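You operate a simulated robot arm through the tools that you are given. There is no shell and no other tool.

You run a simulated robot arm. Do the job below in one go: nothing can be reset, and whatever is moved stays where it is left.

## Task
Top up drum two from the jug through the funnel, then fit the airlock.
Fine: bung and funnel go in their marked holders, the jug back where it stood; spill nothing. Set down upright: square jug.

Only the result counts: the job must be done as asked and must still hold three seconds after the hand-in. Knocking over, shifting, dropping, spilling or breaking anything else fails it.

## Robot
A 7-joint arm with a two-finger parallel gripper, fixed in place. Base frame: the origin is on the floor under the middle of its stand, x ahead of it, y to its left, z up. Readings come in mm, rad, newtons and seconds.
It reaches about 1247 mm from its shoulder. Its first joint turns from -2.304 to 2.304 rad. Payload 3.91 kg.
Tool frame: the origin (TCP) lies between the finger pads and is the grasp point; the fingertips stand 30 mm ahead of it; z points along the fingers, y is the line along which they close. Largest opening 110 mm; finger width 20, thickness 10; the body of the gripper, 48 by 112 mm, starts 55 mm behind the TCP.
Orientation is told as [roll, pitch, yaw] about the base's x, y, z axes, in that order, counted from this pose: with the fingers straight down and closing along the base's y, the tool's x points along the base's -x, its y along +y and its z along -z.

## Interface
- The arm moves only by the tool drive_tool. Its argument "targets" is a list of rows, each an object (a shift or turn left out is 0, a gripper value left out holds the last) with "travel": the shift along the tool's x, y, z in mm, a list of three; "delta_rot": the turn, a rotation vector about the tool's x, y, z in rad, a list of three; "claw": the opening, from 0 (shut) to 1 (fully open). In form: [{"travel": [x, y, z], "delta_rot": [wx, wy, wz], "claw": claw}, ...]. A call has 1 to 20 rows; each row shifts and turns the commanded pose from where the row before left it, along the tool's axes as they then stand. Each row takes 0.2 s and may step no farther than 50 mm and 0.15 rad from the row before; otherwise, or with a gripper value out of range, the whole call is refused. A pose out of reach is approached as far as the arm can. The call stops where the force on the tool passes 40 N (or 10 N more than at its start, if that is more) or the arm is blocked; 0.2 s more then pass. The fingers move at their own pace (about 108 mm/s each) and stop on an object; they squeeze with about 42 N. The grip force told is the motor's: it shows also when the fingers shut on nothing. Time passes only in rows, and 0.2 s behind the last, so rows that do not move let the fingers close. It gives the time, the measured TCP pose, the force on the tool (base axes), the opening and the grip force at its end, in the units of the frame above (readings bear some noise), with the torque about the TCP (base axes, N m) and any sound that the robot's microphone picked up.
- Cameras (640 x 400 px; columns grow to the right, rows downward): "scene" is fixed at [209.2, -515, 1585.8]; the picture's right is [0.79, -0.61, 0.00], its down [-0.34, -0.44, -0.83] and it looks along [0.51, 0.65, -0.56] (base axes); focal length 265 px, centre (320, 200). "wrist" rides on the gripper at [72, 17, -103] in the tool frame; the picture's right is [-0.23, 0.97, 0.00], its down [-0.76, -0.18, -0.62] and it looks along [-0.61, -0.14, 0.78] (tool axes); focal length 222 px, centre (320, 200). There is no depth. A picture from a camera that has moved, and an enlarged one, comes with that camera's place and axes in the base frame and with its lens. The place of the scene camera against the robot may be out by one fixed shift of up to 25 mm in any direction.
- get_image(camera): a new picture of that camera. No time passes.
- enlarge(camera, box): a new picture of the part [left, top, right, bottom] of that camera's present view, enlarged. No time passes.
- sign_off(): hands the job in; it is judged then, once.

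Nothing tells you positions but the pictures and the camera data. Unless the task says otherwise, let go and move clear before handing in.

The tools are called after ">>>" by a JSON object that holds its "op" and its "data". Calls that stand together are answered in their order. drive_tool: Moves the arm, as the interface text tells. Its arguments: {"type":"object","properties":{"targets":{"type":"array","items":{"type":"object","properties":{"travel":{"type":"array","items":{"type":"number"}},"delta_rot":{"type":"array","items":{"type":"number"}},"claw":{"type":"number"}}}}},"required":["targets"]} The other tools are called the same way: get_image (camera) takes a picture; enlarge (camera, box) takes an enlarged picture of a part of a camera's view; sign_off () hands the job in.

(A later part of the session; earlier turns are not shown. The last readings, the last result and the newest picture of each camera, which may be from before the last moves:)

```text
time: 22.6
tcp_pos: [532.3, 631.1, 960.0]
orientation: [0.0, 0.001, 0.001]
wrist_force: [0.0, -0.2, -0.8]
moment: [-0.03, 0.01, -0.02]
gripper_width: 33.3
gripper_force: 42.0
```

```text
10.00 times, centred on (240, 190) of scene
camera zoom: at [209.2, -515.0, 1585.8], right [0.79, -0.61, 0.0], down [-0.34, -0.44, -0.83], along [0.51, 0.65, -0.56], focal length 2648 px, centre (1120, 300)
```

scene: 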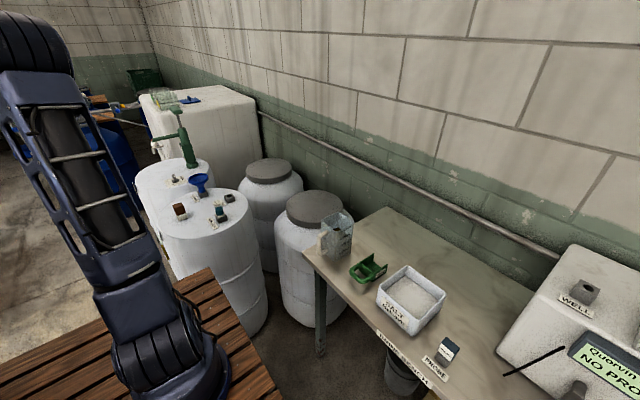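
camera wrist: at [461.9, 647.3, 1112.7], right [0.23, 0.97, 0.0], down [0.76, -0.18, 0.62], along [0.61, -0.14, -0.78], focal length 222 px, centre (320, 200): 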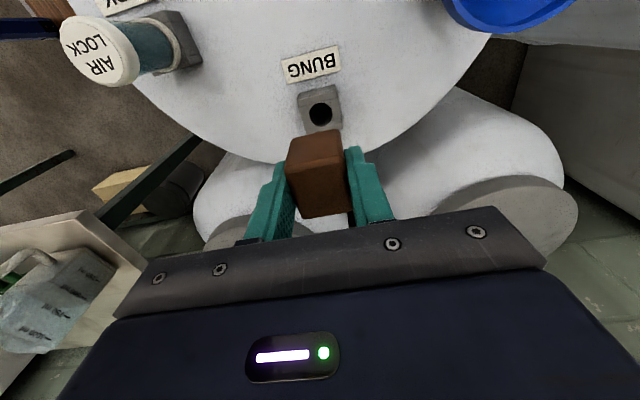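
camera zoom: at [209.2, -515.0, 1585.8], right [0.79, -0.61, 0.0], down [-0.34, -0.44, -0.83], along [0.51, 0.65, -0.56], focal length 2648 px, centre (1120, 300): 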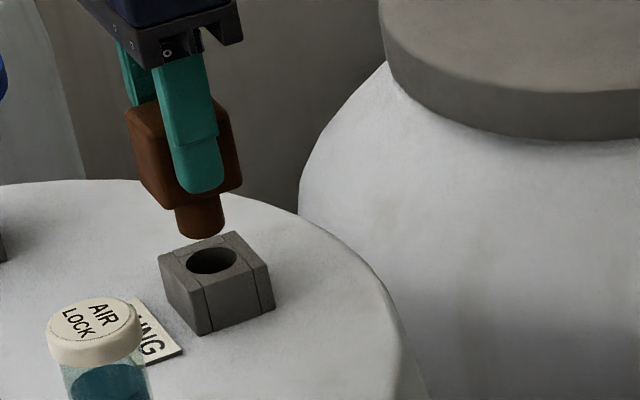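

>>> {"op": "drive_tool", "data": {"targets": [{"travel": [0, 0, 6]}, {"travel": [0, 0, 6]}, {"travel": [0, 0, 0]}]}}

>>> {"op": "drive_tool", "data": {"targets": [{"travel": [0, 0, 0]}]}}

>>> {"op": "drive_tool", "data": {"targets": [{"travel": [0, 0, 0]}]}}

>>> {"op": "enlarge", "data": {"camera": "scene", "box": [220, 170, 260, 210]}}

```text
time: 23.4
tcp_pos: [532.1, 629.7, 946.2]
orientation: [-0.001, 0.001, -0.001]
wrist_force: [-0.3, 0.3, -0.4]
moment: [-0.01, 0.0, -0.01]
gripper_width: 33.0
gripper_force: 42.3
```

```text
time: 23.8
tcp_pos: [531.0, 630.9, 945.3]
orientation: [0.0, 0.002, -0.001]
wrist_force: [0.3, -0.8, -0.1]
moment: [-0.01, 0.01, -0.01]
gripper_width: 33.0
gripper_force: 42.2
```

```text
time: 24.2
tcp_pos: [532.5, 629.8, 945.7]
orientation: [0.001, -0.002, -0.001]
wrist_force: [-0.1, -0.5, -0.2]
moment: [-0.03, 0.05, 0.01]
gripper_width: 32.9
gripper_force: 42.0
```

```text
10.00 times, centred on (240, 190) of scene
camera zoom: at [209.2, -515.0, 1585.8], right [0.79, -0.61, 0.0], down [-0.34, -0.44, -0.83], along [0.51, 0.65, -0.56], focal length 2648 px, centre (1120, 300)
```

zoom: 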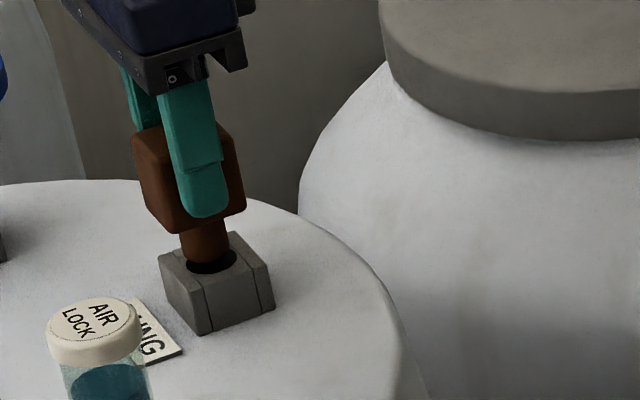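

>>> {"op": "drive_tool", "data": {"targets": [{"travel": [-0.5, 0.6, 4]}, {"travel": [0, 0, 4]}, {"travel": [0, 0, 4]}, {"travel": [0, 0, 0]}]}}

>>> {"op": "enlarge", "data": {"camera": "scene", "box": [220, 170, 260, 210]}}

```text
time: 25.2
tcp_pos: [532.1, 630.3, 934.1]
orientation: [0.002, 0.0, -0.001]
wrist_force: [0.6, -0.3, -0.4]
moment: [0.03, 0.0, -0.02]
gripper_width: 33.2
gripper_force: 42.1
```

```text
10.00 times, centred on (240, 190) of scene
camera zoom: at [209.2, -515.0, 1585.8], right [0.79, -0.61, 0.0], down [-0.34, -0.44, -0.83], along [0.51, 0.65, -0.56], focal length 2648 px, centre (1120, 300)
```

zoom: 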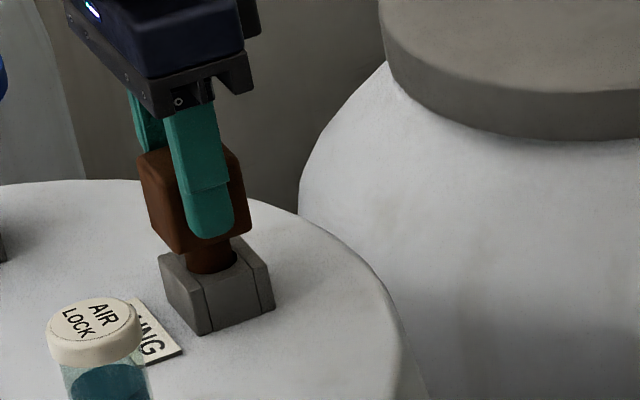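

The plug is going into the holder with no contact force. Lowering the rest to seat it.

>>> {"op": "drive_tool", "data": {"targets": [{"travel": [0, 0, 4]}, {"travel": [0, 0, 4]}, {"travel": [0, 0, 4]}, {"travel": [0, 0, 2]}, {"travel": [0, 0, 0]}]}}

>>> {"op": "enlarge", "data": {"camera": "scene", "box": [220, 170, 260, 210]}}

```text
time: 26.4
tcp_pos: [533.3, 628.9, 920.6]
orientation: [0.001, 0.001, 0.0]
wrist_force: [-1.0, -0.3, -0.4]
moment: [-0.03, -0.01, 0.01]
gripper_width: 33.2
gripper_force: 42.0
```

```text
10.00 times, centred on (240, 190) of scene
camera zoom: at [209.2, -515.0, 1585.8], right [0.79, -0.61, 0.0], down [-0.34, -0.44, -0.83], along [0.51, 0.65, -0.56], focal length 2648 px, centre (1120, 300)
```

zoom: 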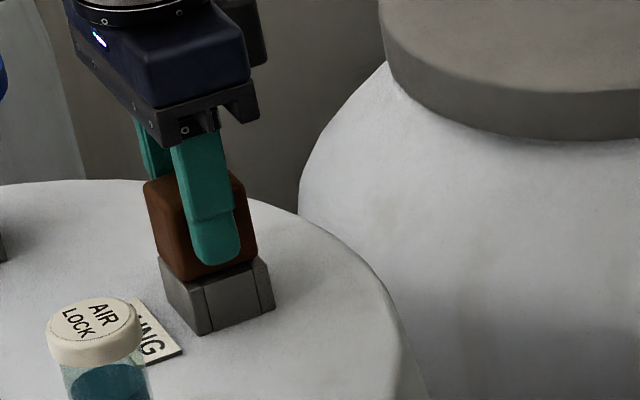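

>>> {"op": "drive_tool", "data": {"targets": [{"travel": [0, 0, 1.5]}, {"travel": [0, 0, 1]}, {"travel": [0, 0, 0]}]}}

>>> {"op": "drive_tool", "data": {"targets": [{"travel": [0, 0, 1]}, {"travel": [0, 0, 0]}]}}

>>> {"op": "enlarge", "data": {"camera": "scene", "box": [220, 170, 260, 210]}}

```text
time: 27.2
tcp_pos: [532.6, 628.4, 917.0]
orientation: [0.0, 0.001, 0.0]
wrist_force: [1.0, 0.3, -0.4]
moment: [0.0, 0.0, 0.01]
gripper_width: 33.2
gripper_force: 41.8
```

```text
time: 27.8
tcp_pos: [532.6, 629.2, 916.3]
orientation: [0.0, -0.002, 0.001]
wrist_force: [-1.6, -5.1, 8.3]
moment: [-0.23, 0.04, 0.0]
gripper_width: 33.1
gripper_force: 41.9
```

```text
10.00 times, centred on (240, 190) of scene
camera zoom: at [209.2, -515.0, 1585.8], right [0.79, -0.61, 0.0], down [-0.34, -0.44, -0.83], along [0.51, 0.65, -0.56], focal length 2648 px, centre (1120, 300)
```

zoom: 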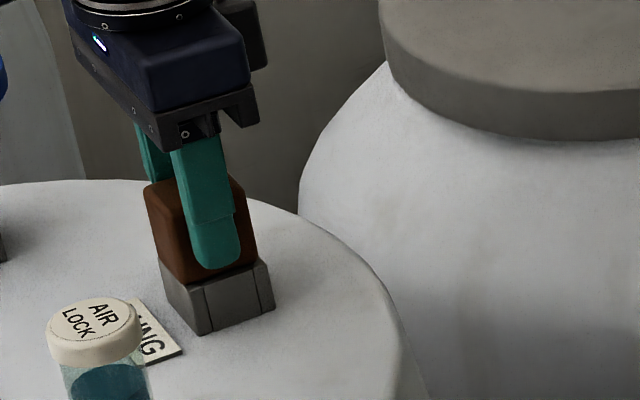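

The bung is seated (contact at z≈916). Releasing and rising.

>>> {"op": "drive_tool", "data": {"targets": [{"claw": 0.4}, {"claw": 0.7}, {"claw": 0.9}, {"travel": [0, 0, 0]}]}}

>>> {"op": "drive_tool", "data": {"targets": [{"travel": [0, 0, -10]}, {"travel": [0, 0, -20]}, {"travel": [0, 0, -40]}, {"travel": [0, 0, -40]}, {"travel": [0, 0, -20]}, {"travel": [0, 0, 0]}]}}

>>> {"op": "enlarge", "data": {"camera": "scene", "box": [170, 150, 270, 230]}}

>>> {"op": "get_image", "data": {"camera": "wrist"}}

```text
time: 28.8
tcp_pos: [533.1, 629.4, 917.4]
orientation: [0.0, -0.001, 0.0]
wrist_force: [-0.1, 0.0, -0.4]
moment: [0.02, 0.01, -0.04]
gripper_width: 98.9
gripper_force: 0.0
```

```text
time: 30.2
tcp_pos: [530.3, 627.6, 1047.0]
orientation: [0.0, 0.001, 0.0]
wrist_force: [0.0, -0.3, -0.1]
moment: [0.01, 0.04, 0.03]
gripper_width: 98.9
gripper_force: 0.2
```

```text
5.00 times, centred on (220, 190) of scene
camera zoom: at [209.2, -515.0, 1585.8], right [0.79, -0.61, 0.0], down [-0.34, -0.44, -0.83], along [0.51, 0.65, -0.56], focal length 1324 px, centre (820, 250)
```

zoom: 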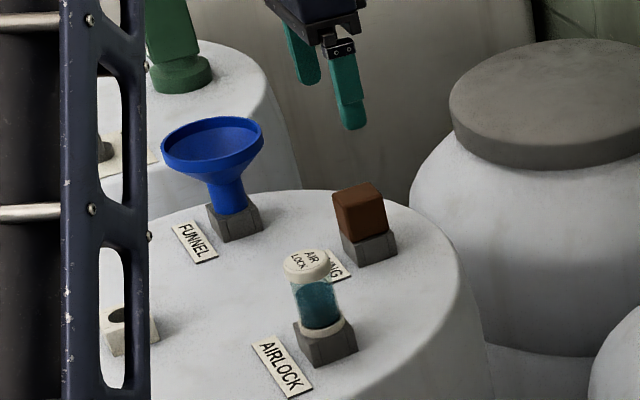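

```text
taken
camera wrist: at [458.3, 646.2, 1150.6], right [0.23, 0.97, 0.0], down [0.76, -0.18, 0.62], along [0.61, -0.14, -0.78], focal length 222 px, centre (320, 200)
```

wrist: 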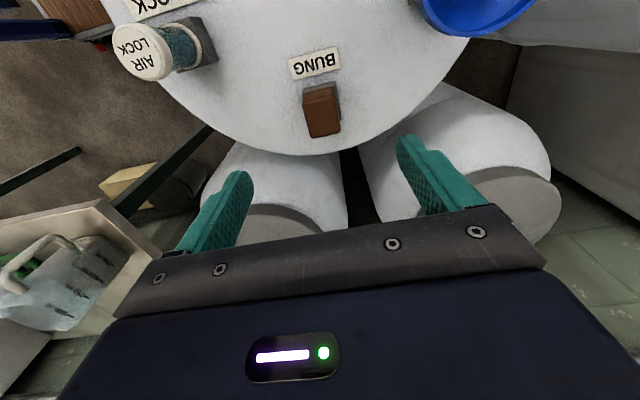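

The bung is in its holder. Next I'll look closely at the funnel, near (445, 759), from above to measure its rim and stem.

>>> {"op": "drive_tool", "data": {"targets": [{"travel": [0, 0, -40]}, {"travel": [35, 25, 0]}, {"travel": [35, 25, 0]}, {"travel": [35, 25, 0]}, {"travel": [35, 25, 0]}, {"travel": [35, 25, 0]}, {"travel": [20, 25, 0]}, {"travel": [0, 0, 0]}]}}

>>> {"op": "get_image", "data": {"camera": "wrist"}}

>>> {"op": "enlarge", "data": {"camera": "scene", "box": [170, 150, 250, 220]}}

```text
time: 32.0
tcp_pos: [338.9, 777.8, 1088.4]
orientation: [0.001, 0.0, 0.001]
wrist_force: [-0.3, 0.8, 0.0]
moment: [-0.03, 0.0, 0.01]
gripper_width: 98.8
gripper_force: 0.0
```

```text
taken
camera wrist: at [266.2, 796.0, 1192.3], right [0.23, 0.97, 0.0], down [0.76, -0.18, 0.62], along [0.61, -0.14, -0.78], focal length 222 px, centre (320, 200)
```

wrist: 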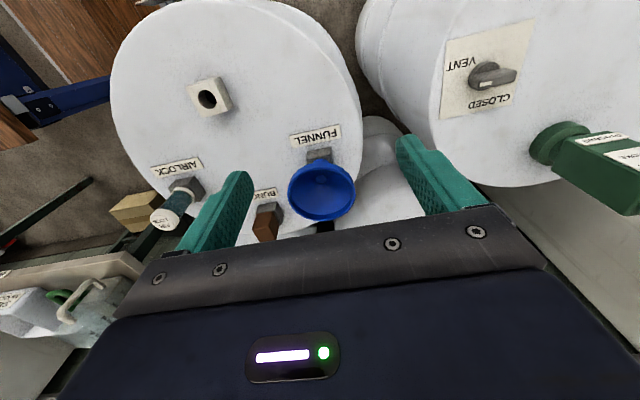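

```text
5.71 times, centred on (210, 185) of scene
camera zoom: at [209.2, -515.0, 1585.8], right [0.79, -0.61, 0.0], down [-0.34, -0.44, -0.83], along [0.51, 0.65, -0.56], focal length 1513 px, centre (949, 286)
```

zoom: 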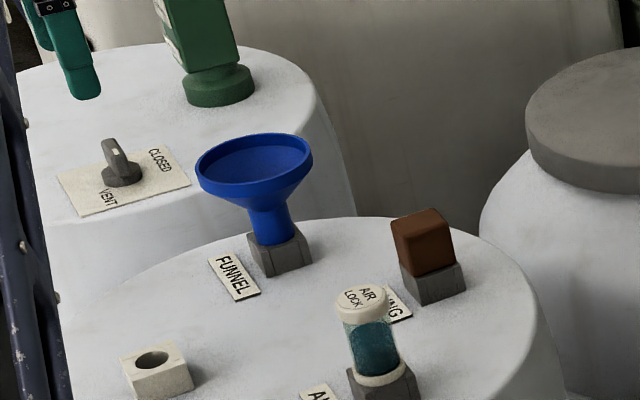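

>>> {"op": "enlarge", "data": {"camera": "wrist", "box": [280, 130, 370, 230]}}

>>> {"op": "enlarge", "data": {"camera": "scene", "box": [180, 165, 220, 205]}}

```text
4.00 times, centred on (325, 180) of wrist
camera zoom: at [266.2, 796.0, 1192.3], right [0.23, 0.97, 0.0], down [0.76, -0.18, 0.62], along [0.61, -0.14, -0.78], focal length 888 px, centre (300, 280)
```

zoom: 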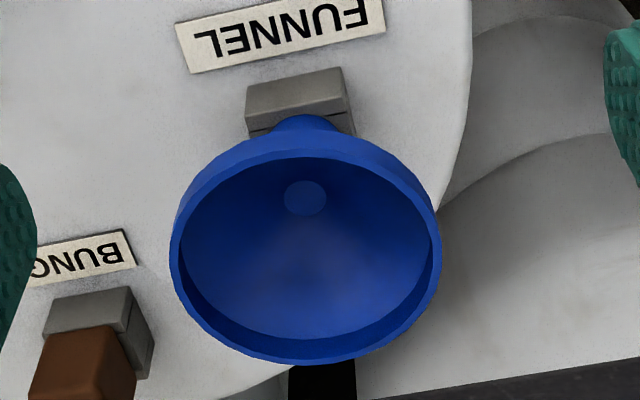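

```text
10.00 times, centred on (200, 185) of scene
camera zoom: at [209.2, -515.0, 1585.8], right [0.79, -0.61, 0.0], down [-0.34, -0.44, -0.83], along [0.51, 0.65, -0.56], focal length 2648 px, centre (1520, 350)
```

zoom: 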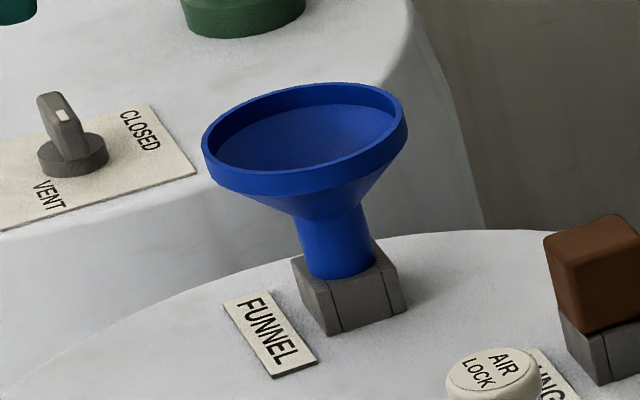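

The funnel rim is about 93 mm across, centred near (443, 757, 952). I'll grip it from above across the rim; first I'll open fully and move above it.

>>> {"op": "drive_tool", "data": {"targets": [{"travel": [-35, -7, 0], "claw": 1.0}, {"travel": [-35, -7, 0]}, {"travel": [-34, -7, 0]}, {"travel": [0, 0, 30]}, {"travel": [0, 0, 30]}, {"travel": [0, 0, 22]}, {"travel": [0, 0, 0]}]}}

>>> {"op": "drive_tool", "data": {"targets": [{"travel": [0, 0, 0]}]}}

>>> {"op": "drive_tool", "data": {"targets": [{"travel": [0, 0, 0]}]}}

>>> {"op": "get_image", "data": {"camera": "wrist"}}

>>> {"op": "enlarge", "data": {"camera": "scene", "box": [170, 145, 250, 215]}}

```text
time: 33.6
tcp_pos: [440.7, 758.9, 1003.2]
orientation: [0.0, 0.0, 0.0]
wrist_force: [0.7, -0.6, 0.3]
moment: [0.0, -0.01, 0.0]
gripper_width: 110.0
gripper_force: 0.1
```

```text
time: 34.0
tcp_pos: [440.4, 759.2, 1004.2]
orientation: [0.0, -0.001, 0.001]
wrist_force: [-0.1, -0.5, 0.8]
moment: [-0.01, 0.0, -0.03]
gripper_width: 110.3
gripper_force: 0.1
```

```text
time: 34.4
tcp_pos: [441.5, 758.3, 1004.5]
orientation: [-0.001, 0.001, 0.0]
wrist_force: [0.0, 0.1, -0.3]
moment: [0.01, -0.02, 0.0]
gripper_width: 110.1
gripper_force: 0.1
```

```text
taken
camera wrist: at [368.5, 776.8, 1108.2], right [0.23, 0.97, 0.0], down [0.76, -0.18, 0.62], along [0.61, -0.14, -0.78], focal length 222 px, centre (320, 200)
```

wrist: 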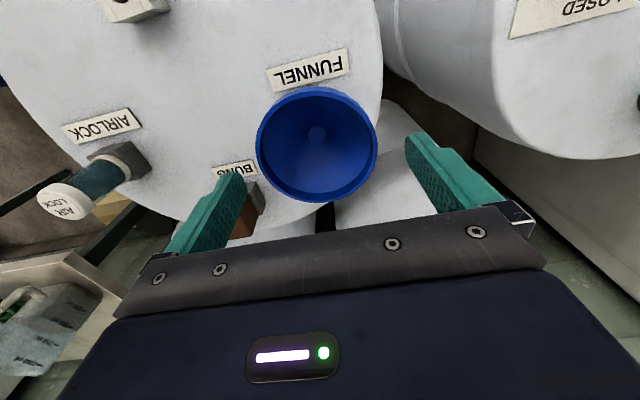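

```text
5.71 times, centred on (210, 180) of scene
camera zoom: at [209.2, -515.0, 1585.8], right [0.79, -0.61, 0.0], down [-0.34, -0.44, -0.83], along [0.51, 0.65, -0.56], focal length 1513 px, centre (949, 314)
```

zoom: 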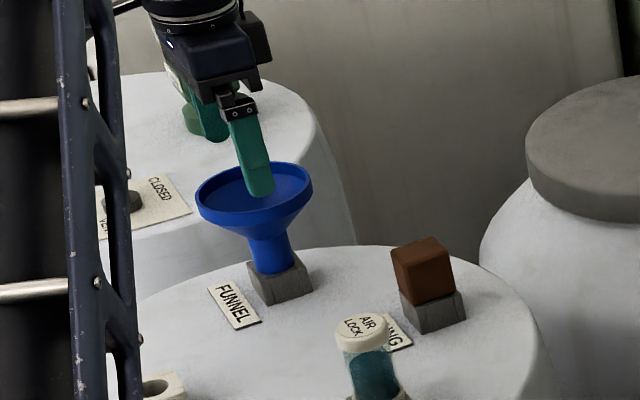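

>>> {"op": "enlarge", "data": {"camera": "wrist", "box": [230, 70, 410, 220]}}

```text
2.67 times, centred on (320, 145) of wrist
camera zoom: at [368.5, 776.8, 1108.2], right [0.23, 0.97, 0.0], down [0.76, -0.18, 0.62], along [0.61, -0.14, -0.78], focal length 592 px, centre (320, 347)
```

zoom: 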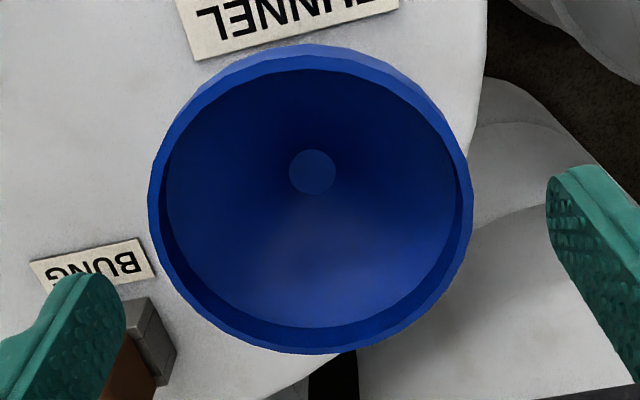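

The funnel's outlet triangulates to (443.5, 756). I'll nudge over it and descend around the rim in steps.

>>> {"op": "drive_tool", "data": {"targets": [{"travel": [-2.4, -2.5, 0]}, {"travel": [0, 0, 10]}, {"travel": [0, 0, 10]}, {"travel": [0, 0, 0]}]}}

>>> {"op": "drive_tool", "data": {"targets": [{"travel": [0, 0, 0]}]}}

>>> {"op": "get_image", "data": {"camera": "wrist"}}

>>> {"op": "enlarge", "data": {"camera": "scene", "box": [180, 155, 230, 205]}}

```text
time: 35.4
tcp_pos: [443.2, 755.1, 985.7]
orientation: [-0.001, 0.0, 0.0]
wrist_force: [0.0, 0.0, -0.1]
moment: [-0.03, 0.02, -0.01]
gripper_width: 109.9
gripper_force: 0.1
```

```text
time: 35.8
tcp_pos: [443.1, 757.2, 986.0]
orientation: [0.0, 0.001, -0.002]
wrist_force: [0.7, 0.1, -0.3]
moment: [-0.01, -0.03, 0.01]
gripper_width: 109.9
gripper_force: 0.1
```

```text
taken
camera wrist: at [371.0, 774.8, 1089.5], right [0.23, 0.97, 0.0], down [0.76, -0.18, 0.62], along [0.61, -0.14, -0.78], focal length 222 px, centre (320, 200)
```

wrist: 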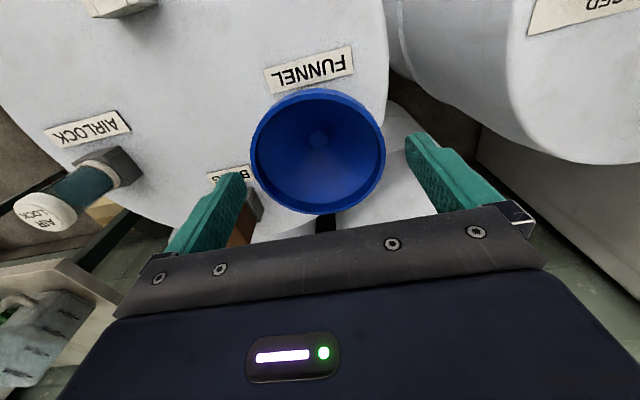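

```text
8.00 times, centred on (205, 180) of scene
camera zoom: at [209.2, -515.0, 1585.8], right [0.79, -0.61, 0.0], down [-0.34, -0.44, -0.83], along [0.51, 0.65, -0.56], focal length 2118 px, centre (1240, 360)
```

zoom: 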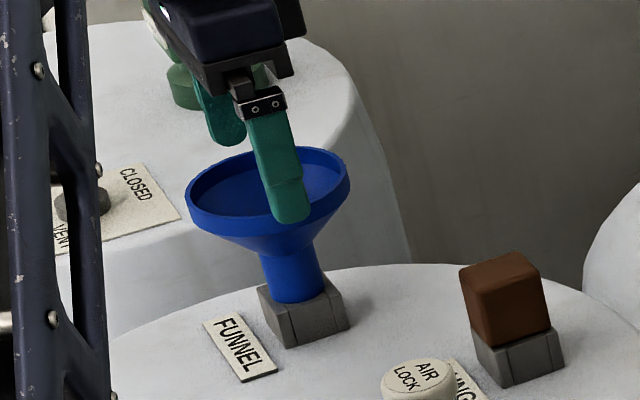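

>>> {"op": "drive_tool", "data": {"targets": [{"travel": [0, 0, 10]}, {"travel": [0, 0, 10]}, {"travel": [0, 0, 0]}]}}

>>> {"op": "enlarge", "data": {"camera": "wrist", "box": [190, 70, 450, 230]}}

>>> {"op": "enlarge", "data": {"camera": "scene", "box": [180, 155, 230, 205]}}

```text
time: 36.6
tcp_pos: [444.7, 756.7, 966.3]
orientation: [0.001, -0.001, 0.0]
wrist_force: [0.1, -0.4, 0.2]
moment: [-0.01, -0.02, 0.0]
gripper_width: 110.1
gripper_force: 0.1
```

```text
2.46 times, centred on (320, 150) of wrist
camera zoom: at [371.6, 774.8, 1069.8], right [0.23, 0.97, 0.0], down [0.76, -0.18, 0.62], along [0.61, -0.14, -0.78], focal length 547 px, centre (320, 323)
```

zoom: 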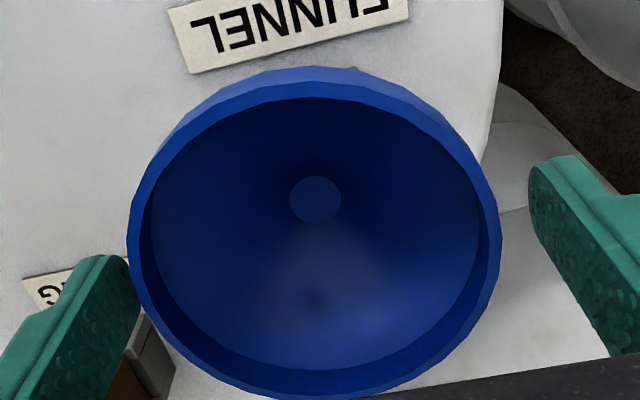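

```text
8.00 times, centred on (205, 180) of scene
camera zoom: at [209.2, -515.0, 1585.8], right [0.79, -0.61, 0.0], down [-0.34, -0.44, -0.83], along [0.51, 0.65, -0.56], focal length 2118 px, centre (1240, 360)
```

zoom: 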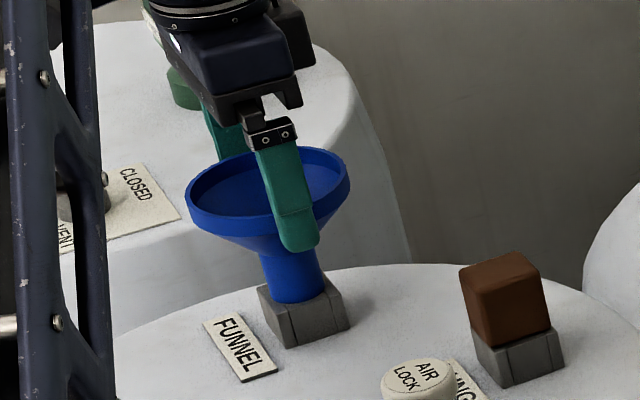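

>>> {"op": "drive_tool", "data": {"targets": [{"travel": [0, 0, 10]}, {"travel": [0, 0, 10]}, {"travel": [0, 0, 0]}]}}

>>> {"op": "drive_tool", "data": {"targets": [{"claw": 0.9}, {"claw": 0.85}, {"claw": 0.83}, {"travel": [0, 0, 0]}]}}

>>> {"op": "get_image", "data": {"camera": "wrist"}}

>>> {"op": "enlarge", "data": {"camera": "scene", "box": [180, 155, 230, 205]}}

```text
time: 37.4
tcp_pos: [444.3, 756.0, 945.6]
orientation: [0.0, 0.0, 0.001]
wrist_force: [1.1, 0.8, -0.5]
moment: [0.01, -0.01, -0.01]
gripper_width: 110.0
gripper_force: 0.2
```

```text
time: 38.4
tcp_pos: [443.9, 756.8, 945.1]
orientation: [0.0, -0.001, -0.001]
wrist_force: [0.7, 0.2, -0.3]
moment: [0.03, -0.01, -0.03]
gripper_width: 92.1
gripper_force: 0.8
```

```text
taken
camera wrist: at [371.6, 774.5, 1049.7], right [0.23, 0.97, 0.0], down [0.76, -0.18, 0.62], along [0.61, -0.14, -0.78], focal length 222 px, centre (320, 200)
```

wrist: 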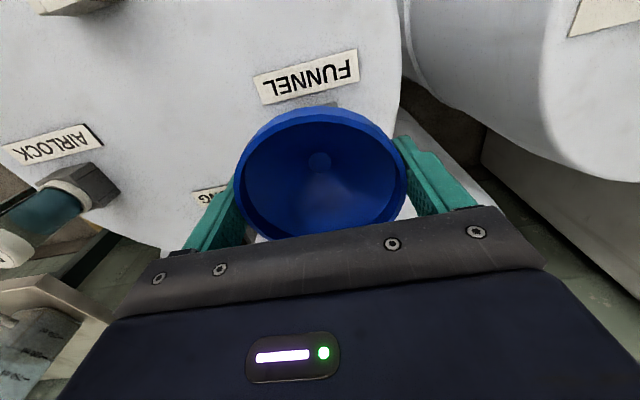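

```text
8.00 times, centred on (205, 180) of scene
camera zoom: at [209.2, -515.0, 1585.8], right [0.79, -0.61, 0.0], down [-0.34, -0.44, -0.83], along [0.51, 0.65, -0.56], focal length 2118 px, centre (1240, 360)
```

zoom: 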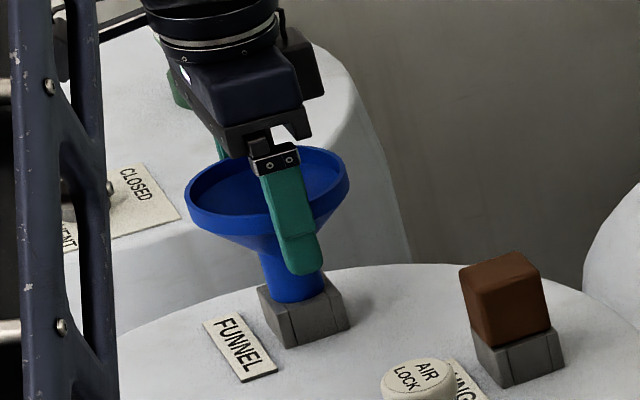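

>>> {"op": "drive_tool", "data": {"targets": [{"claw": 0.8}, {"claw": 0.78}, {"claw": 0.7}, {"travel": [0, 0, 0]}]}}

>>> {"op": "drive_tool", "data": {"targets": [{"travel": [0, 0, 0]}]}}

>>> {"op": "drive_tool", "data": {"targets": [{"travel": [0, 0, 0]}]}}

>>> {"op": "enlarge", "data": {"camera": "wrist", "box": [200, 80, 440, 260]}}

```text
time: 39.4
tcp_pos: [444.1, 757.3, 945.3]
orientation: [0.001, -0.001, 0.0]
wrist_force: [-0.1, -0.3, 0.1]
moment: [0.02, -0.02, -0.02]
gripper_width: 90.3
gripper_force: 42.2
```

```text
time: 39.8
tcp_pos: [444.5, 756.0, 946.0]
orientation: [0.0, 0.0, 0.0]
wrist_force: [0.5, 0.1, 0.1]
moment: [0.01, 0.04, 0.0]
gripper_width: 90.2
gripper_force: 42.5
```

```text
time: 40.2
tcp_pos: [444.1, 756.6, 945.8]
orientation: [-0.001, 0.0, 0.002]
wrist_force: [0.3, 0.8, 0.0]
moment: [-0.03, -0.01, 0.0]
gripper_width: 90.3
gripper_force: 42.0
```

```text
2.22 times, centred on (320, 170) of wrist
camera zoom: at [371.6, 774.5, 1049.7], right [0.23, 0.97, 0.0], down [0.76, -0.18, 0.62], along [0.61, -0.14, -0.78], focal length 494 px, centre (320, 267)
```

zoom: 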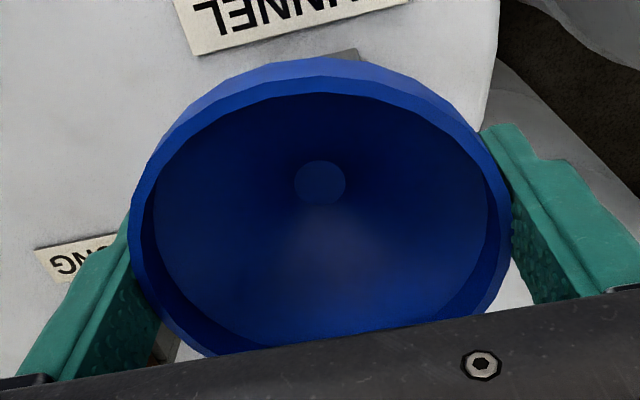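

The funnel rim is gripped at 90 mm and centred under the hand. Lifting it straight out of its holder.

>>> {"op": "drive_tool", "data": {"targets": [{"travel": [0, 0, -4]}, {"travel": [0, 0, -4]}, {"travel": [0, 0, -4]}, {"travel": [0, 0, -6]}, {"travel": [0, 0, -8]}, {"travel": [0, 0, -8]}, {"travel": [0, 0, -8]}, {"travel": [0, 0, 0]}]}}

>>> {"op": "enlarge", "data": {"camera": "scene", "box": [180, 145, 230, 205]}}

>>> {"op": "get_image", "data": {"camera": "wrist"}}

```text
time: 42.0
tcp_pos: [443.0, 757.6, 987.6]
orientation: [0.001, 0.001, 0.001]
wrist_force: [0.3, -0.7, -0.2]
moment: [-0.04, -0.01, 0.02]
gripper_width: 90.7
gripper_force: 41.8
```

```text
6.67 times, centred on (205, 175) of scene
camera zoom: at [209.2, -515.0, 1585.8], right [0.79, -0.61, 0.0], down [-0.34, -0.44, -0.83], along [0.51, 0.65, -0.56], focal length 1765 px, centre (1087, 367)
```

zoom: 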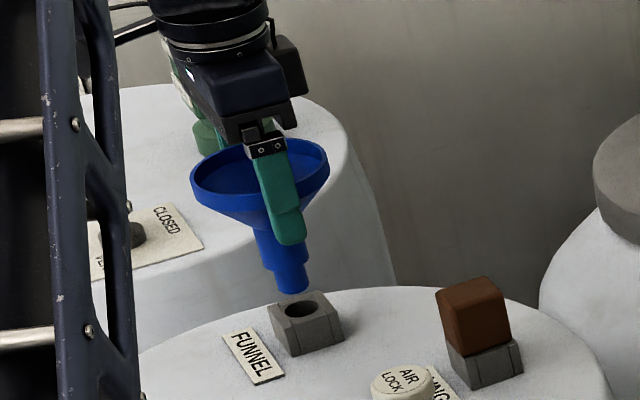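

```text
taken
camera wrist: at [371.0, 774.7, 1091.4], right [0.23, 0.97, 0.0], down [0.76, -0.18, 0.62], along [0.61, -0.14, -0.78], focal length 222 px, centre (320, 200)
```

wrist: 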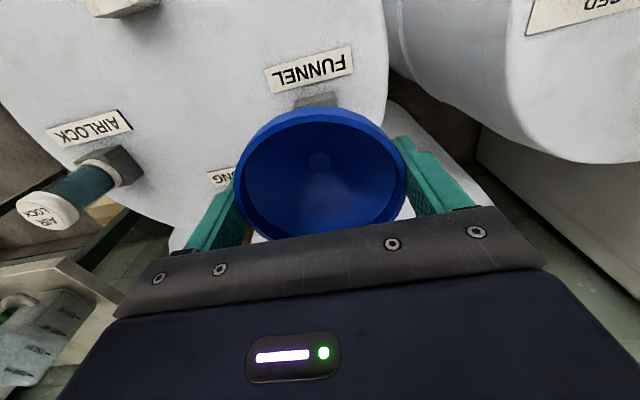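

>>> {"op": "drive_tool", "data": {"targets": [{"travel": [0, 0, -20]}, {"travel": [0, 0, -20]}, {"travel": [23, -21, 0]}, {"travel": [23, -21, 0]}, {"travel": [23, -21, 0]}, {"travel": [23, -21, 0]}, {"travel": [23, -21, 0]}, {"travel": [19.5, -20.5, 0]}, {"travel": [0, 0, 0]}]}}

>>> {"op": "drive_tool", "data": {"targets": [{"travel": [0, 0, 0]}]}}

>>> {"op": "drive_tool", "data": {"targets": [{"travel": [0, 0, 0]}]}}

>>> {"op": "enlarge", "data": {"camera": "scene", "box": [150, 145, 220, 225]}}

>>> {"op": "get_image", "data": {"camera": "wrist"}}

```text
time: 44.0
tcp_pos: [307.9, 631.3, 1024.9]
orientation: [0.0, -0.001, -0.002]
wrist_force: [0.3, -0.7, -1.2]
moment: [-0.01, -0.01, -0.02]
gripper_width: 90.5
gripper_force: 42.1
```

```text
time: 44.4
tcp_pos: [309.1, 630.8, 1025.4]
orientation: [0.0, 0.001, 0.0]
wrist_force: [0.4, -0.1, -0.3]
moment: [0.01, -0.01, -0.01]
gripper_width: 90.5
gripper_force: 42.0
```

```text
time: 44.8
tcp_pos: [308.2, 630.8, 1026.0]
orientation: [0.0, 0.001, -0.001]
wrist_force: [-0.3, -0.3, 0.0]
moment: [-0.01, -0.01, -0.01]
gripper_width: 90.4
gripper_force: 41.8
```

```text
5.00 times, centred on (185, 185) of scene
camera zoom: at [209.2, -515.0, 1585.8], right [0.79, -0.61, 0.0], down [-0.34, -0.44, -0.83], along [0.51, 0.65, -0.56], focal length 1324 px, centre (995, 275)
```

zoom: 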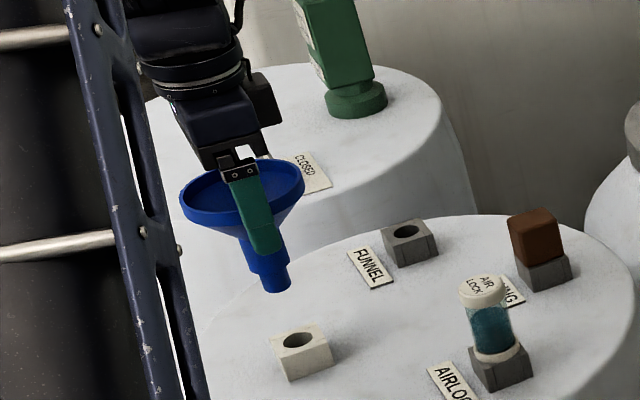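

```text
taken
camera wrist: at [236.5, 649.0, 1130.0], right [0.23, 0.97, 0.0], down [0.76, -0.18, 0.62], along [0.61, -0.14, -0.78], focal length 222 px, centre (320, 200)
```

wrist: 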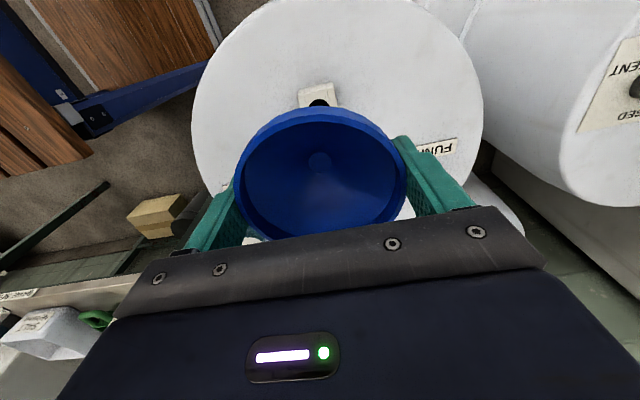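

The funnel is over the boss at (308.4, 631.0). Descending part-way and checking against the scene view.

>>> {"op": "drive_tool", "data": {"targets": [{"travel": [0, 0, 15]}, {"travel": [0, 0, 15]}, {"travel": [0, 0, 8]}, {"travel": [0, 0, 0]}]}}

>>> {"op": "drive_tool", "data": {"targets": [{"travel": [0, 0, 0]}]}}

>>> {"op": "drive_tool", "data": {"targets": [{"travel": [0, 0, 0]}]}}

>>> {"op": "enlarge", "data": {"camera": "scene", "box": [160, 170, 220, 230]}}

>>> {"op": "enlarge", "data": {"camera": "wrist", "box": [260, 60, 380, 140]}}

```text
time: 45.8
tcp_pos: [310.1, 630.9, 987.9]
orientation: [-0.001, -0.001, 0.0]
wrist_force: [0.0, 0.5, -0.7]
moment: [0.03, 0.0, -0.04]
gripper_width: 90.7
gripper_force: 42.3
```

```text
time: 46.2
tcp_pos: [309.4, 630.9, 986.9]
orientation: [0.0, 0.0, 0.001]
wrist_force: [0.2, 1.1, -0.5]
moment: [-0.02, 0.0, 0.0]
gripper_width: 90.4
gripper_force: 42.0
```

```text
time: 46.6
tcp_pos: [310.2, 631.4, 988.3]
orientation: [0.0, -0.001, 0.0]
wrist_force: [-0.2, 0.1, -1.5]
moment: [0.0, 0.0, 0.0]
gripper_width: 90.6
gripper_force: 42.3
```

```text
6.67 times, centred on (190, 200) of scene
camera zoom: at [209.2, -515.0, 1585.8], right [0.79, -0.61, 0.0], down [-0.34, -0.44, -0.83], along [0.51, 0.65, -0.56], focal length 1765 px, centre (1187, 200)
```

zoom: 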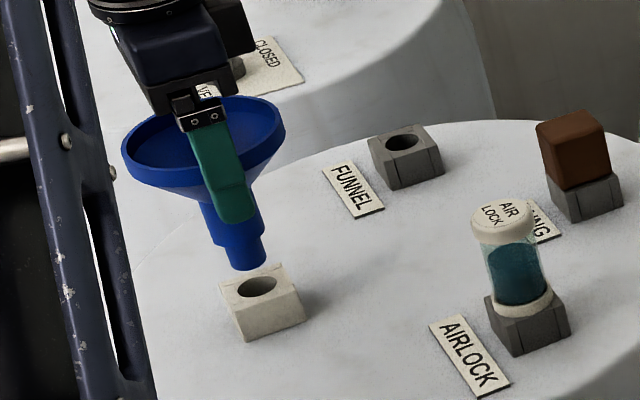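

```text
5.00 times, centred on (320, 100) of wrist
camera zoom: at [237.4, 649.0, 1092.2], right [0.23, 0.97, 0.0], down [0.76, -0.18, 0.62], along [0.61, -0.14, -0.78], focal length 1111 px, centre (320, 700)
```

zoom: 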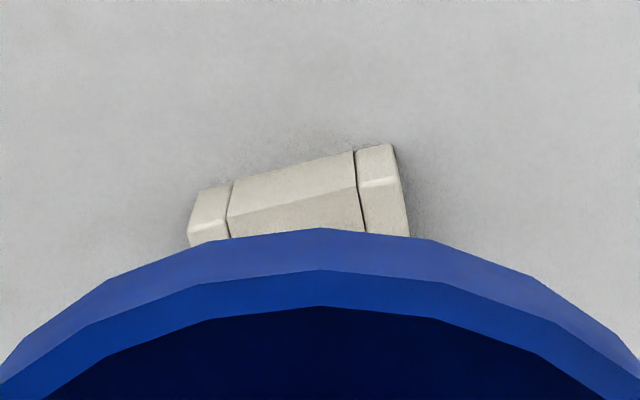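

>>> {"op": "drive_tool", "data": {"targets": [{"travel": [1.3, 0, 4]}, {"travel": [0, 0, 4]}, {"travel": [0, 0, 0]}]}}

>>> {"op": "drive_tool", "data": {"targets": [{"travel": [0, 0, 0]}]}}

>>> {"op": "drive_tool", "data": {"targets": [{"travel": [0, 0, 0]}]}}

>>> {"op": "enlarge", "data": {"camera": "scene", "box": [175, 195, 205, 225]}}

```text
time: 47.4
tcp_pos: [308.0, 631.1, 980.6]
orientation: [-0.001, -0.001, -0.001]
wrist_force: [0.6, 0.3, -1.5]
moment: [0.0, 0.0, -0.02]
gripper_width: 90.5
gripper_force: 41.9
```

```text
time: 47.8
tcp_pos: [309.9, 630.6, 981.2]
orientation: [0.001, 0.0, 0.0]
wrist_force: [0.3, -0.4, -0.6]
moment: [-0.01, 0.0, -0.02]
gripper_width: 90.6
gripper_force: 42.2
```

```text
time: 48.2
tcp_pos: [307.5, 630.0, 981.9]
orientation: [-0.001, -0.001, -0.001]
wrist_force: [-0.3, 0.6, -1.5]
moment: [-0.03, 0.01, 0.03]
gripper_width: 90.5
gripper_force: 42.0
```

```text
13.33 times, centred on (190, 210) of scene
camera zoom: at [209.2, -515.0, 1585.8], right [0.79, -0.61, 0.0], down [-0.34, -0.44, -0.83], along [0.51, 0.65, -0.56], focal length 3530 px, centre (2053, 67)
```

zoom: 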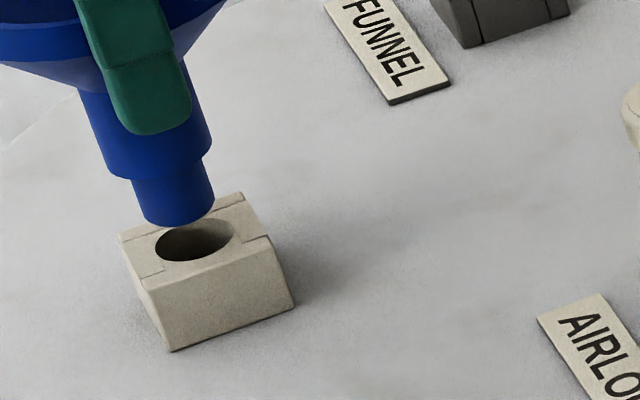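

>>> {"op": "drive_tool", "data": {"targets": [{"travel": [-1.4, 0.3, 2]}, {"travel": [0, 0, 0]}, {"travel": [0, 0, 0]}]}}

>>> {"op": "drive_tool", "data": {"targets": [{"travel": [0, 0, 0]}]}}

>>> {"op": "enlarge", "data": {"camera": "scene", "box": [180, 200, 200, 220]}}

```text
time: 49.0
tcp_pos: [309.3, 631.7, 978.9]
orientation: [0.0, 0.001, 0.0]
wrist_force: [-0.7, -0.9, -0.7]
moment: [0.0, -0.02, 0.01]
gripper_width: 90.5
gripper_force: 41.8
```

```text
time: 49.4
tcp_pos: [309.8, 631.0, 978.9]
orientation: [0.0, -0.001, -0.001]
wrist_force: [-0.2, 0.2, 0.5]
moment: [0.01, -0.01, 0.01]
gripper_width: 90.8
gripper_force: 42.0
```

```text
16.00 times, centred on (190, 210) of scene
camera zoom: at [209.2, -515.0, 1585.8], right [0.79, -0.61, 0.0], down [-0.34, -0.44, -0.83], along [0.51, 0.65, -0.56], focal length 4236 px, centre (2400, 40)
```

zoom: 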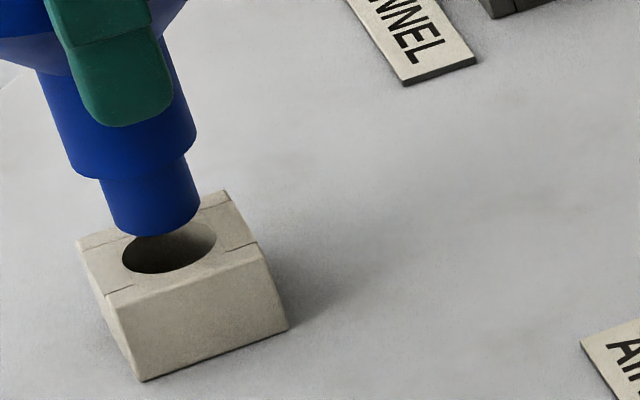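

>>> {"op": "drive_tool", "data": {"targets": [{"travel": [0, 0, 4]}, {"travel": [0, 0, 4]}, {"travel": [0, 0, 4]}, {"travel": [0, 0, 0]}]}}

>>> {"op": "drive_tool", "data": {"targets": [{"travel": [0, 0, 0]}]}}

>>> {"op": "enlarge", "data": {"camera": "scene", "box": [180, 200, 200, 220]}}

```text
time: 50.4
tcp_pos: [309.8, 631.8, 966.3]
orientation: [0.001, -0.001, 0.001]
wrist_force: [0.6, -0.7, -0.4]
moment: [-0.01, -0.01, 0.04]
gripper_width: 90.3
gripper_force: 41.8
```

```text
time: 50.8
tcp_pos: [310.4, 631.0, 967.4]
orientation: [0.0, 0.002, 0.0]
wrist_force: [0.7, 0.3, -0.9]
moment: [-0.01, 0.02, 0.03]
gripper_width: 90.5
gripper_force: 42.0
```

```text
16.00 times, centred on (190, 210) of scene
camera zoom: at [209.2, -515.0, 1585.8], right [0.79, -0.61, 0.0], down [-0.34, -0.44, -0.83], along [0.51, 0.65, -0.56], focal length 4236 px, centre (2400, 40)
```

zoom: 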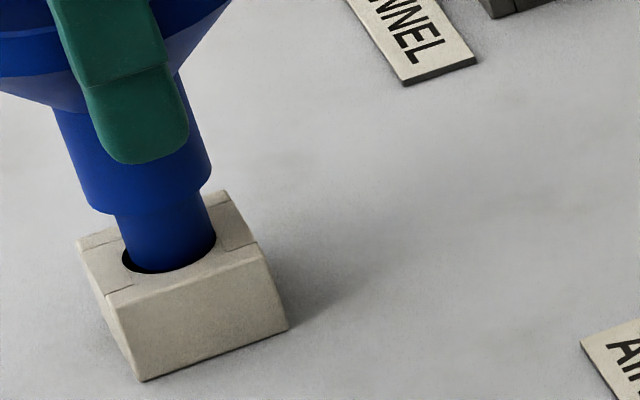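

>>> {"op": "drive_tool", "data": {"targets": [{"travel": [0.5, 0, 4]}, {"travel": [0, 0, 4]}, {"travel": [0, 0, 4]}, {"travel": [0, 0, 3]}, {"travel": [0, 0, 0]}]}}

>>> {"op": "enlarge", "data": {"camera": "scene", "box": [175, 195, 205, 225]}}

```text
time: 52.0
tcp_pos: [308.7, 630.5, 951.0]
orientation: [0.0, 0.0, 0.001]
wrist_force: [-0.5, -0.6, 0.4]
moment: [-0.02, -0.01, 0.02]
gripper_width: 90.5
gripper_force: 42.1
```

```text
13.33 times, centred on (190, 210) of scene
camera zoom: at [209.2, -515.0, 1585.8], right [0.79, -0.61, 0.0], down [-0.34, -0.44, -0.83], along [0.51, 0.65, -0.56], focal length 3530 px, centre (2053, 67)
```

zoom: 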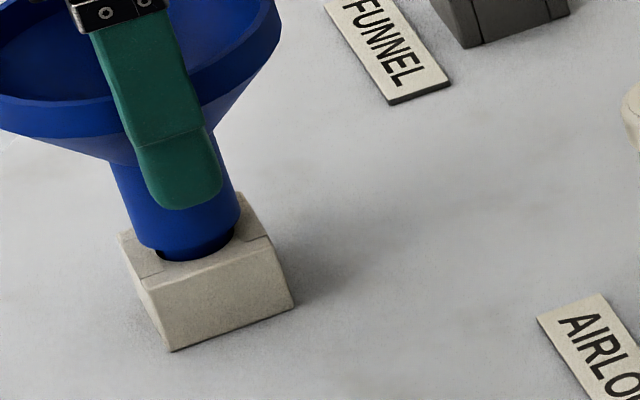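

>>> {"op": "drive_tool", "data": {"targets": [{"travel": [0, 0, 2]}, {"travel": [0, 0, 1.5]}, {"travel": [0, 0, 1]}, {"travel": [0, 0, 0]}]}}

>>> {"op": "drive_tool", "data": {"targets": [{"travel": [0, 0, 1]}, {"travel": [0, 0, 0]}]}}

>>> {"op": "enlarge", "data": {"camera": "scene", "box": [175, 195, 205, 225]}}

```text
time: 53.0
tcp_pos: [309.1, 631.1, 946.4]
orientation: [-0.001, 0.0, 0.0]
wrist_force: [1.1, 0.3, -0.6]
moment: [-0.01, 0.01, -0.02]
gripper_width: 90.7
gripper_force: 42.0
```

```text
time: 53.6
tcp_pos: [309.5, 630.0, 945.5]
orientation: [0.0, 0.001, 0.0]
wrist_force: [0.5, 0.5, -0.4]
moment: [-0.01, 0.01, 0.01]
gripper_width: 90.6
gripper_force: 41.6
```

```text
13.33 times, centred on (190, 210) of scene
camera zoom: at [209.2, -515.0, 1585.8], right [0.79, -0.61, 0.0], down [-0.34, -0.44, -0.83], along [0.51, 0.65, -0.56], focal length 3530 px, centre (2053, 67)
```

zoom: 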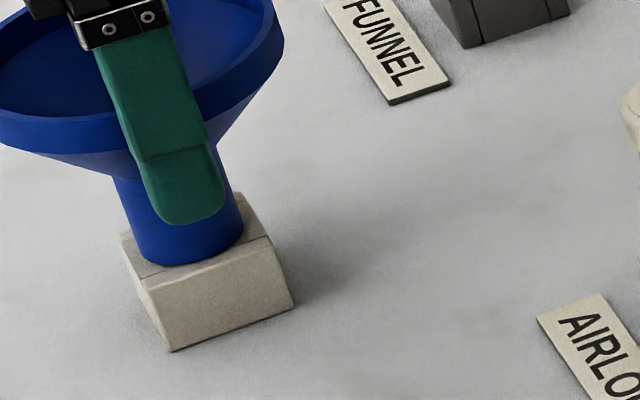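

>>> {"op": "drive_tool", "data": {"targets": [{"travel": [0, 0, 1]}, {"travel": [0, 0, 0]}]}}

>>> {"op": "drive_tool", "data": {"targets": [{"claw": 0.85}, {"claw": 0.92}, {"claw": 1.0}, {"travel": [0, 0, 0]}]}}

>>> {"op": "enlarge", "data": {"camera": "scene", "box": [160, 170, 220, 230]}}

```text
time: 54.2
tcp_pos: [309.5, 631.7, 946.7]
orientation: [0.001, -0.001, -0.001]
wrist_force: [0.0, 0.7, 2.6]
moment: [0.03, 0.01, -0.01]
gripper_width: 90.6
gripper_force: 42.3
```

```text
time: 55.2
tcp_pos: [308.5, 630.4, 945.6]
orientation: [0.0, 0.0, 0.001]
wrist_force: [-0.3, 0.7, -0.2]
moment: [0.0, 0.0, 0.01]
gripper_width: 109.9
gripper_force: 0.1
```

```text
6.67 times, centred on (190, 200) of scene
camera zoom: at [209.2, -515.0, 1585.8], right [0.79, -0.61, 0.0], down [-0.34, -0.44, -0.83], along [0.51, 0.65, -0.56], focal length 1765 px, centre (1187, 200)
```

zoom: 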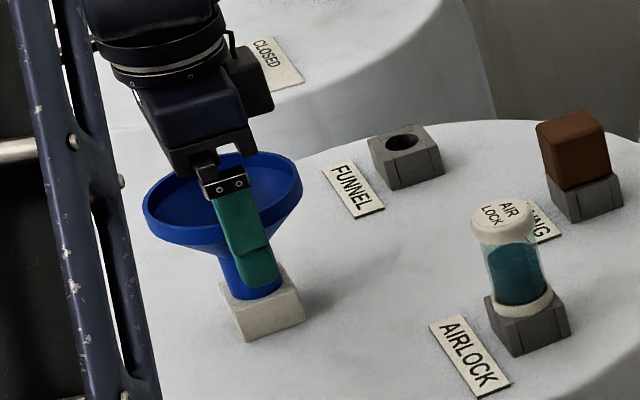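

The funnel is seated in the boss. Raising clear and then heading to look at the jug on the bench.

>>> {"op": "drive_tool", "data": {"targets": [{"travel": [0, 0, -10]}, {"travel": [0, 0, -10]}, {"travel": [0, 0, -20]}, {"travel": [0, 0, -30]}, {"travel": [0, 0, -40]}, {"travel": [0, 0, -40]}, {"travel": [0, 0, -40]}, {"travel": [0, 0, -40]}, {"travel": [0, 0, 0]}]}}

>>> {"op": "get_image", "data": {"camera": "wrist"}}

>>> {"op": "get_image", "data": {"camera": "scene"}}

>>> {"op": "enlarge", "data": {"camera": "scene", "box": [300, 190, 400, 290]}}

```text
time: 57.2
tcp_pos: [310.2, 630.7, 1177.2]
orientation: [0.0, 0.0, 0.0]
wrist_force: [0.2, 0.4, 0.2]
moment: [0.01, 0.02, 0.01]
gripper_width: 109.9
gripper_force: 0.1
```

```text
taken
camera wrist: at [237.1, 648.1, 1282.0], right [0.23, 0.97, 0.0], down [0.76, -0.18, 0.62], along [0.61, -0.14, -0.78], focal length 222 px, centre (320, 200)
```

wrist: 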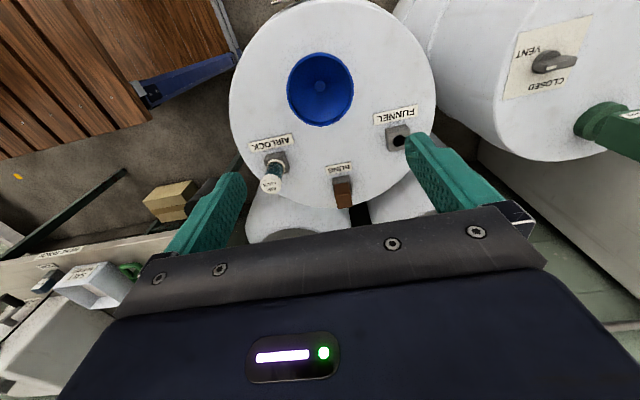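

```text
taken
```

scene: 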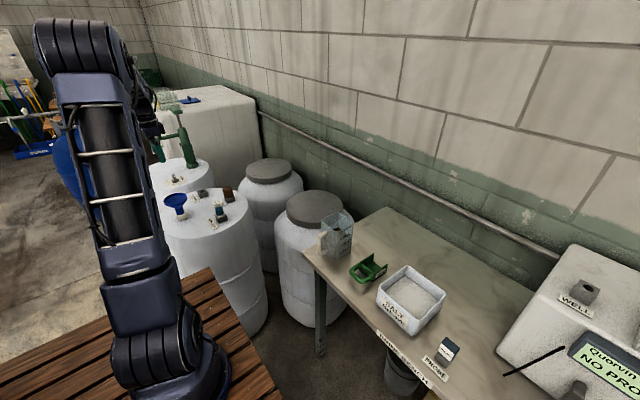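

```text
4.00 times, centred on (350, 240) of scene
camera zoom: at [209.2, -515.0, 1585.8], right [0.79, -0.61, 0.0], down [-0.34, -0.44, -0.83], along [0.51, 0.65, -0.56], focal length 1059 px, centre (200, 40)
```

zoom: 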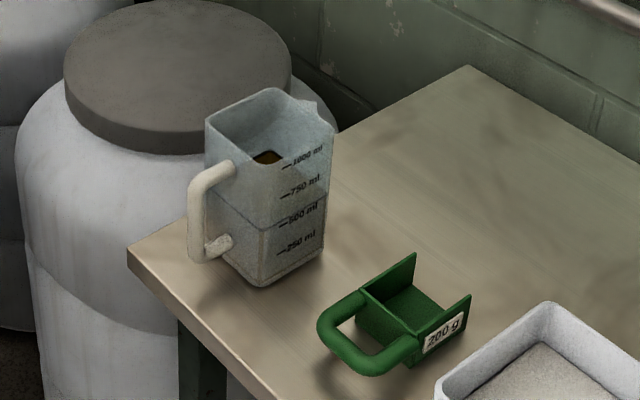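

>>> {"op": "drive_tool", "data": {"targets": [{"travel": [-26, -39, 0]}, {"travel": [-26, -39, 0]}, {"travel": [-26, -39, 0]}, {"travel": [-26, -39, 0]}, {"travel": [-26, -39, 0]}, {"travel": [-26, -39, 0]}, {"travel": [-26, -39, 0]}, {"travel": [-26, -39, 0]}, {"travel": [-26, -39, 0]}, {"travel": [-26, -39, 0]}, {"travel": [-26, -39, 0]}, {"travel": [0, 0, 0]}]}}

>>> {"op": "get_image", "data": {"camera": "wrist"}}

>>> {"op": "enlarge", "data": {"camera": "wrist", "box": [270, 120, 400, 220]}}

>>> {"op": "get_image", "data": {"camera": "scene"}}

```text
time: 59.8
tcp_pos: [594.8, 202.0, 1176.6]
orientation: [0.0, 0.0, -0.001]
wrist_force: [-0.4, -0.7, -0.3]
moment: [-0.03, 0.02, 0.0]
gripper_width: 110.0
gripper_force: 0.0
```

```text
taken
camera wrist: at [521.8, 220.1, 1280.3], right [0.23, 0.97, 0.0], down [0.76, -0.18, 0.62], along [0.61, -0.14, -0.78], focal length 222 px, centre (320, 200)
```

wrist: 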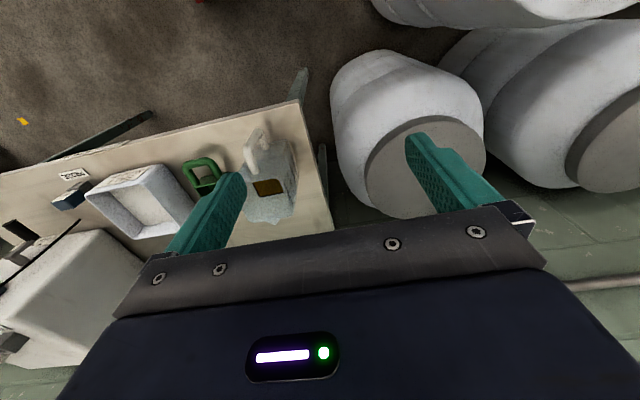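

```text
4.00 times, centred on (335, 170) of wrist
camera zoom: at [521.8, 220.1, 1280.3], right [0.23, 0.97, 0.0], down [0.76, -0.18, 0.62], along [0.61, -0.14, -0.78], focal length 888 px, centre (260, 320)
```

zoom: 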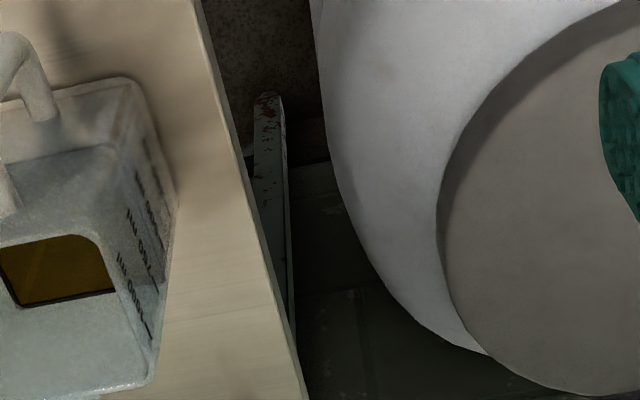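

```text
taken
```

scene: 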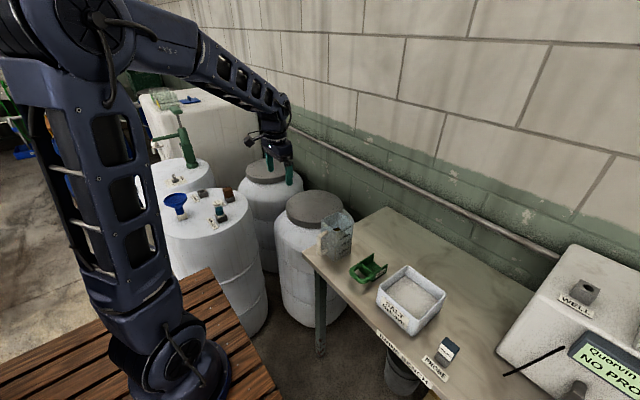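

>>> {"op": "enlarge", "data": {"camera": "wrist", "box": [210, 110, 330, 240]}}

```text
3.08 times, centred on (270, 175) of wrist
camera zoom: at [521.8, 220.1, 1280.3], right [0.23, 0.97, 0.0], down [0.76, -0.18, 0.62], along [0.61, -0.14, -0.78], focal length 684 px, centre (474, 277)
```

zoom: 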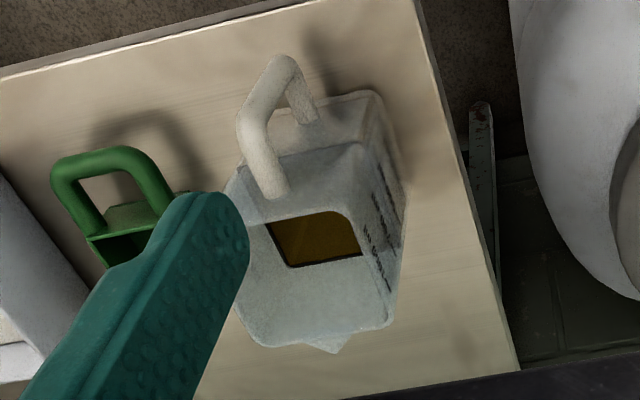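

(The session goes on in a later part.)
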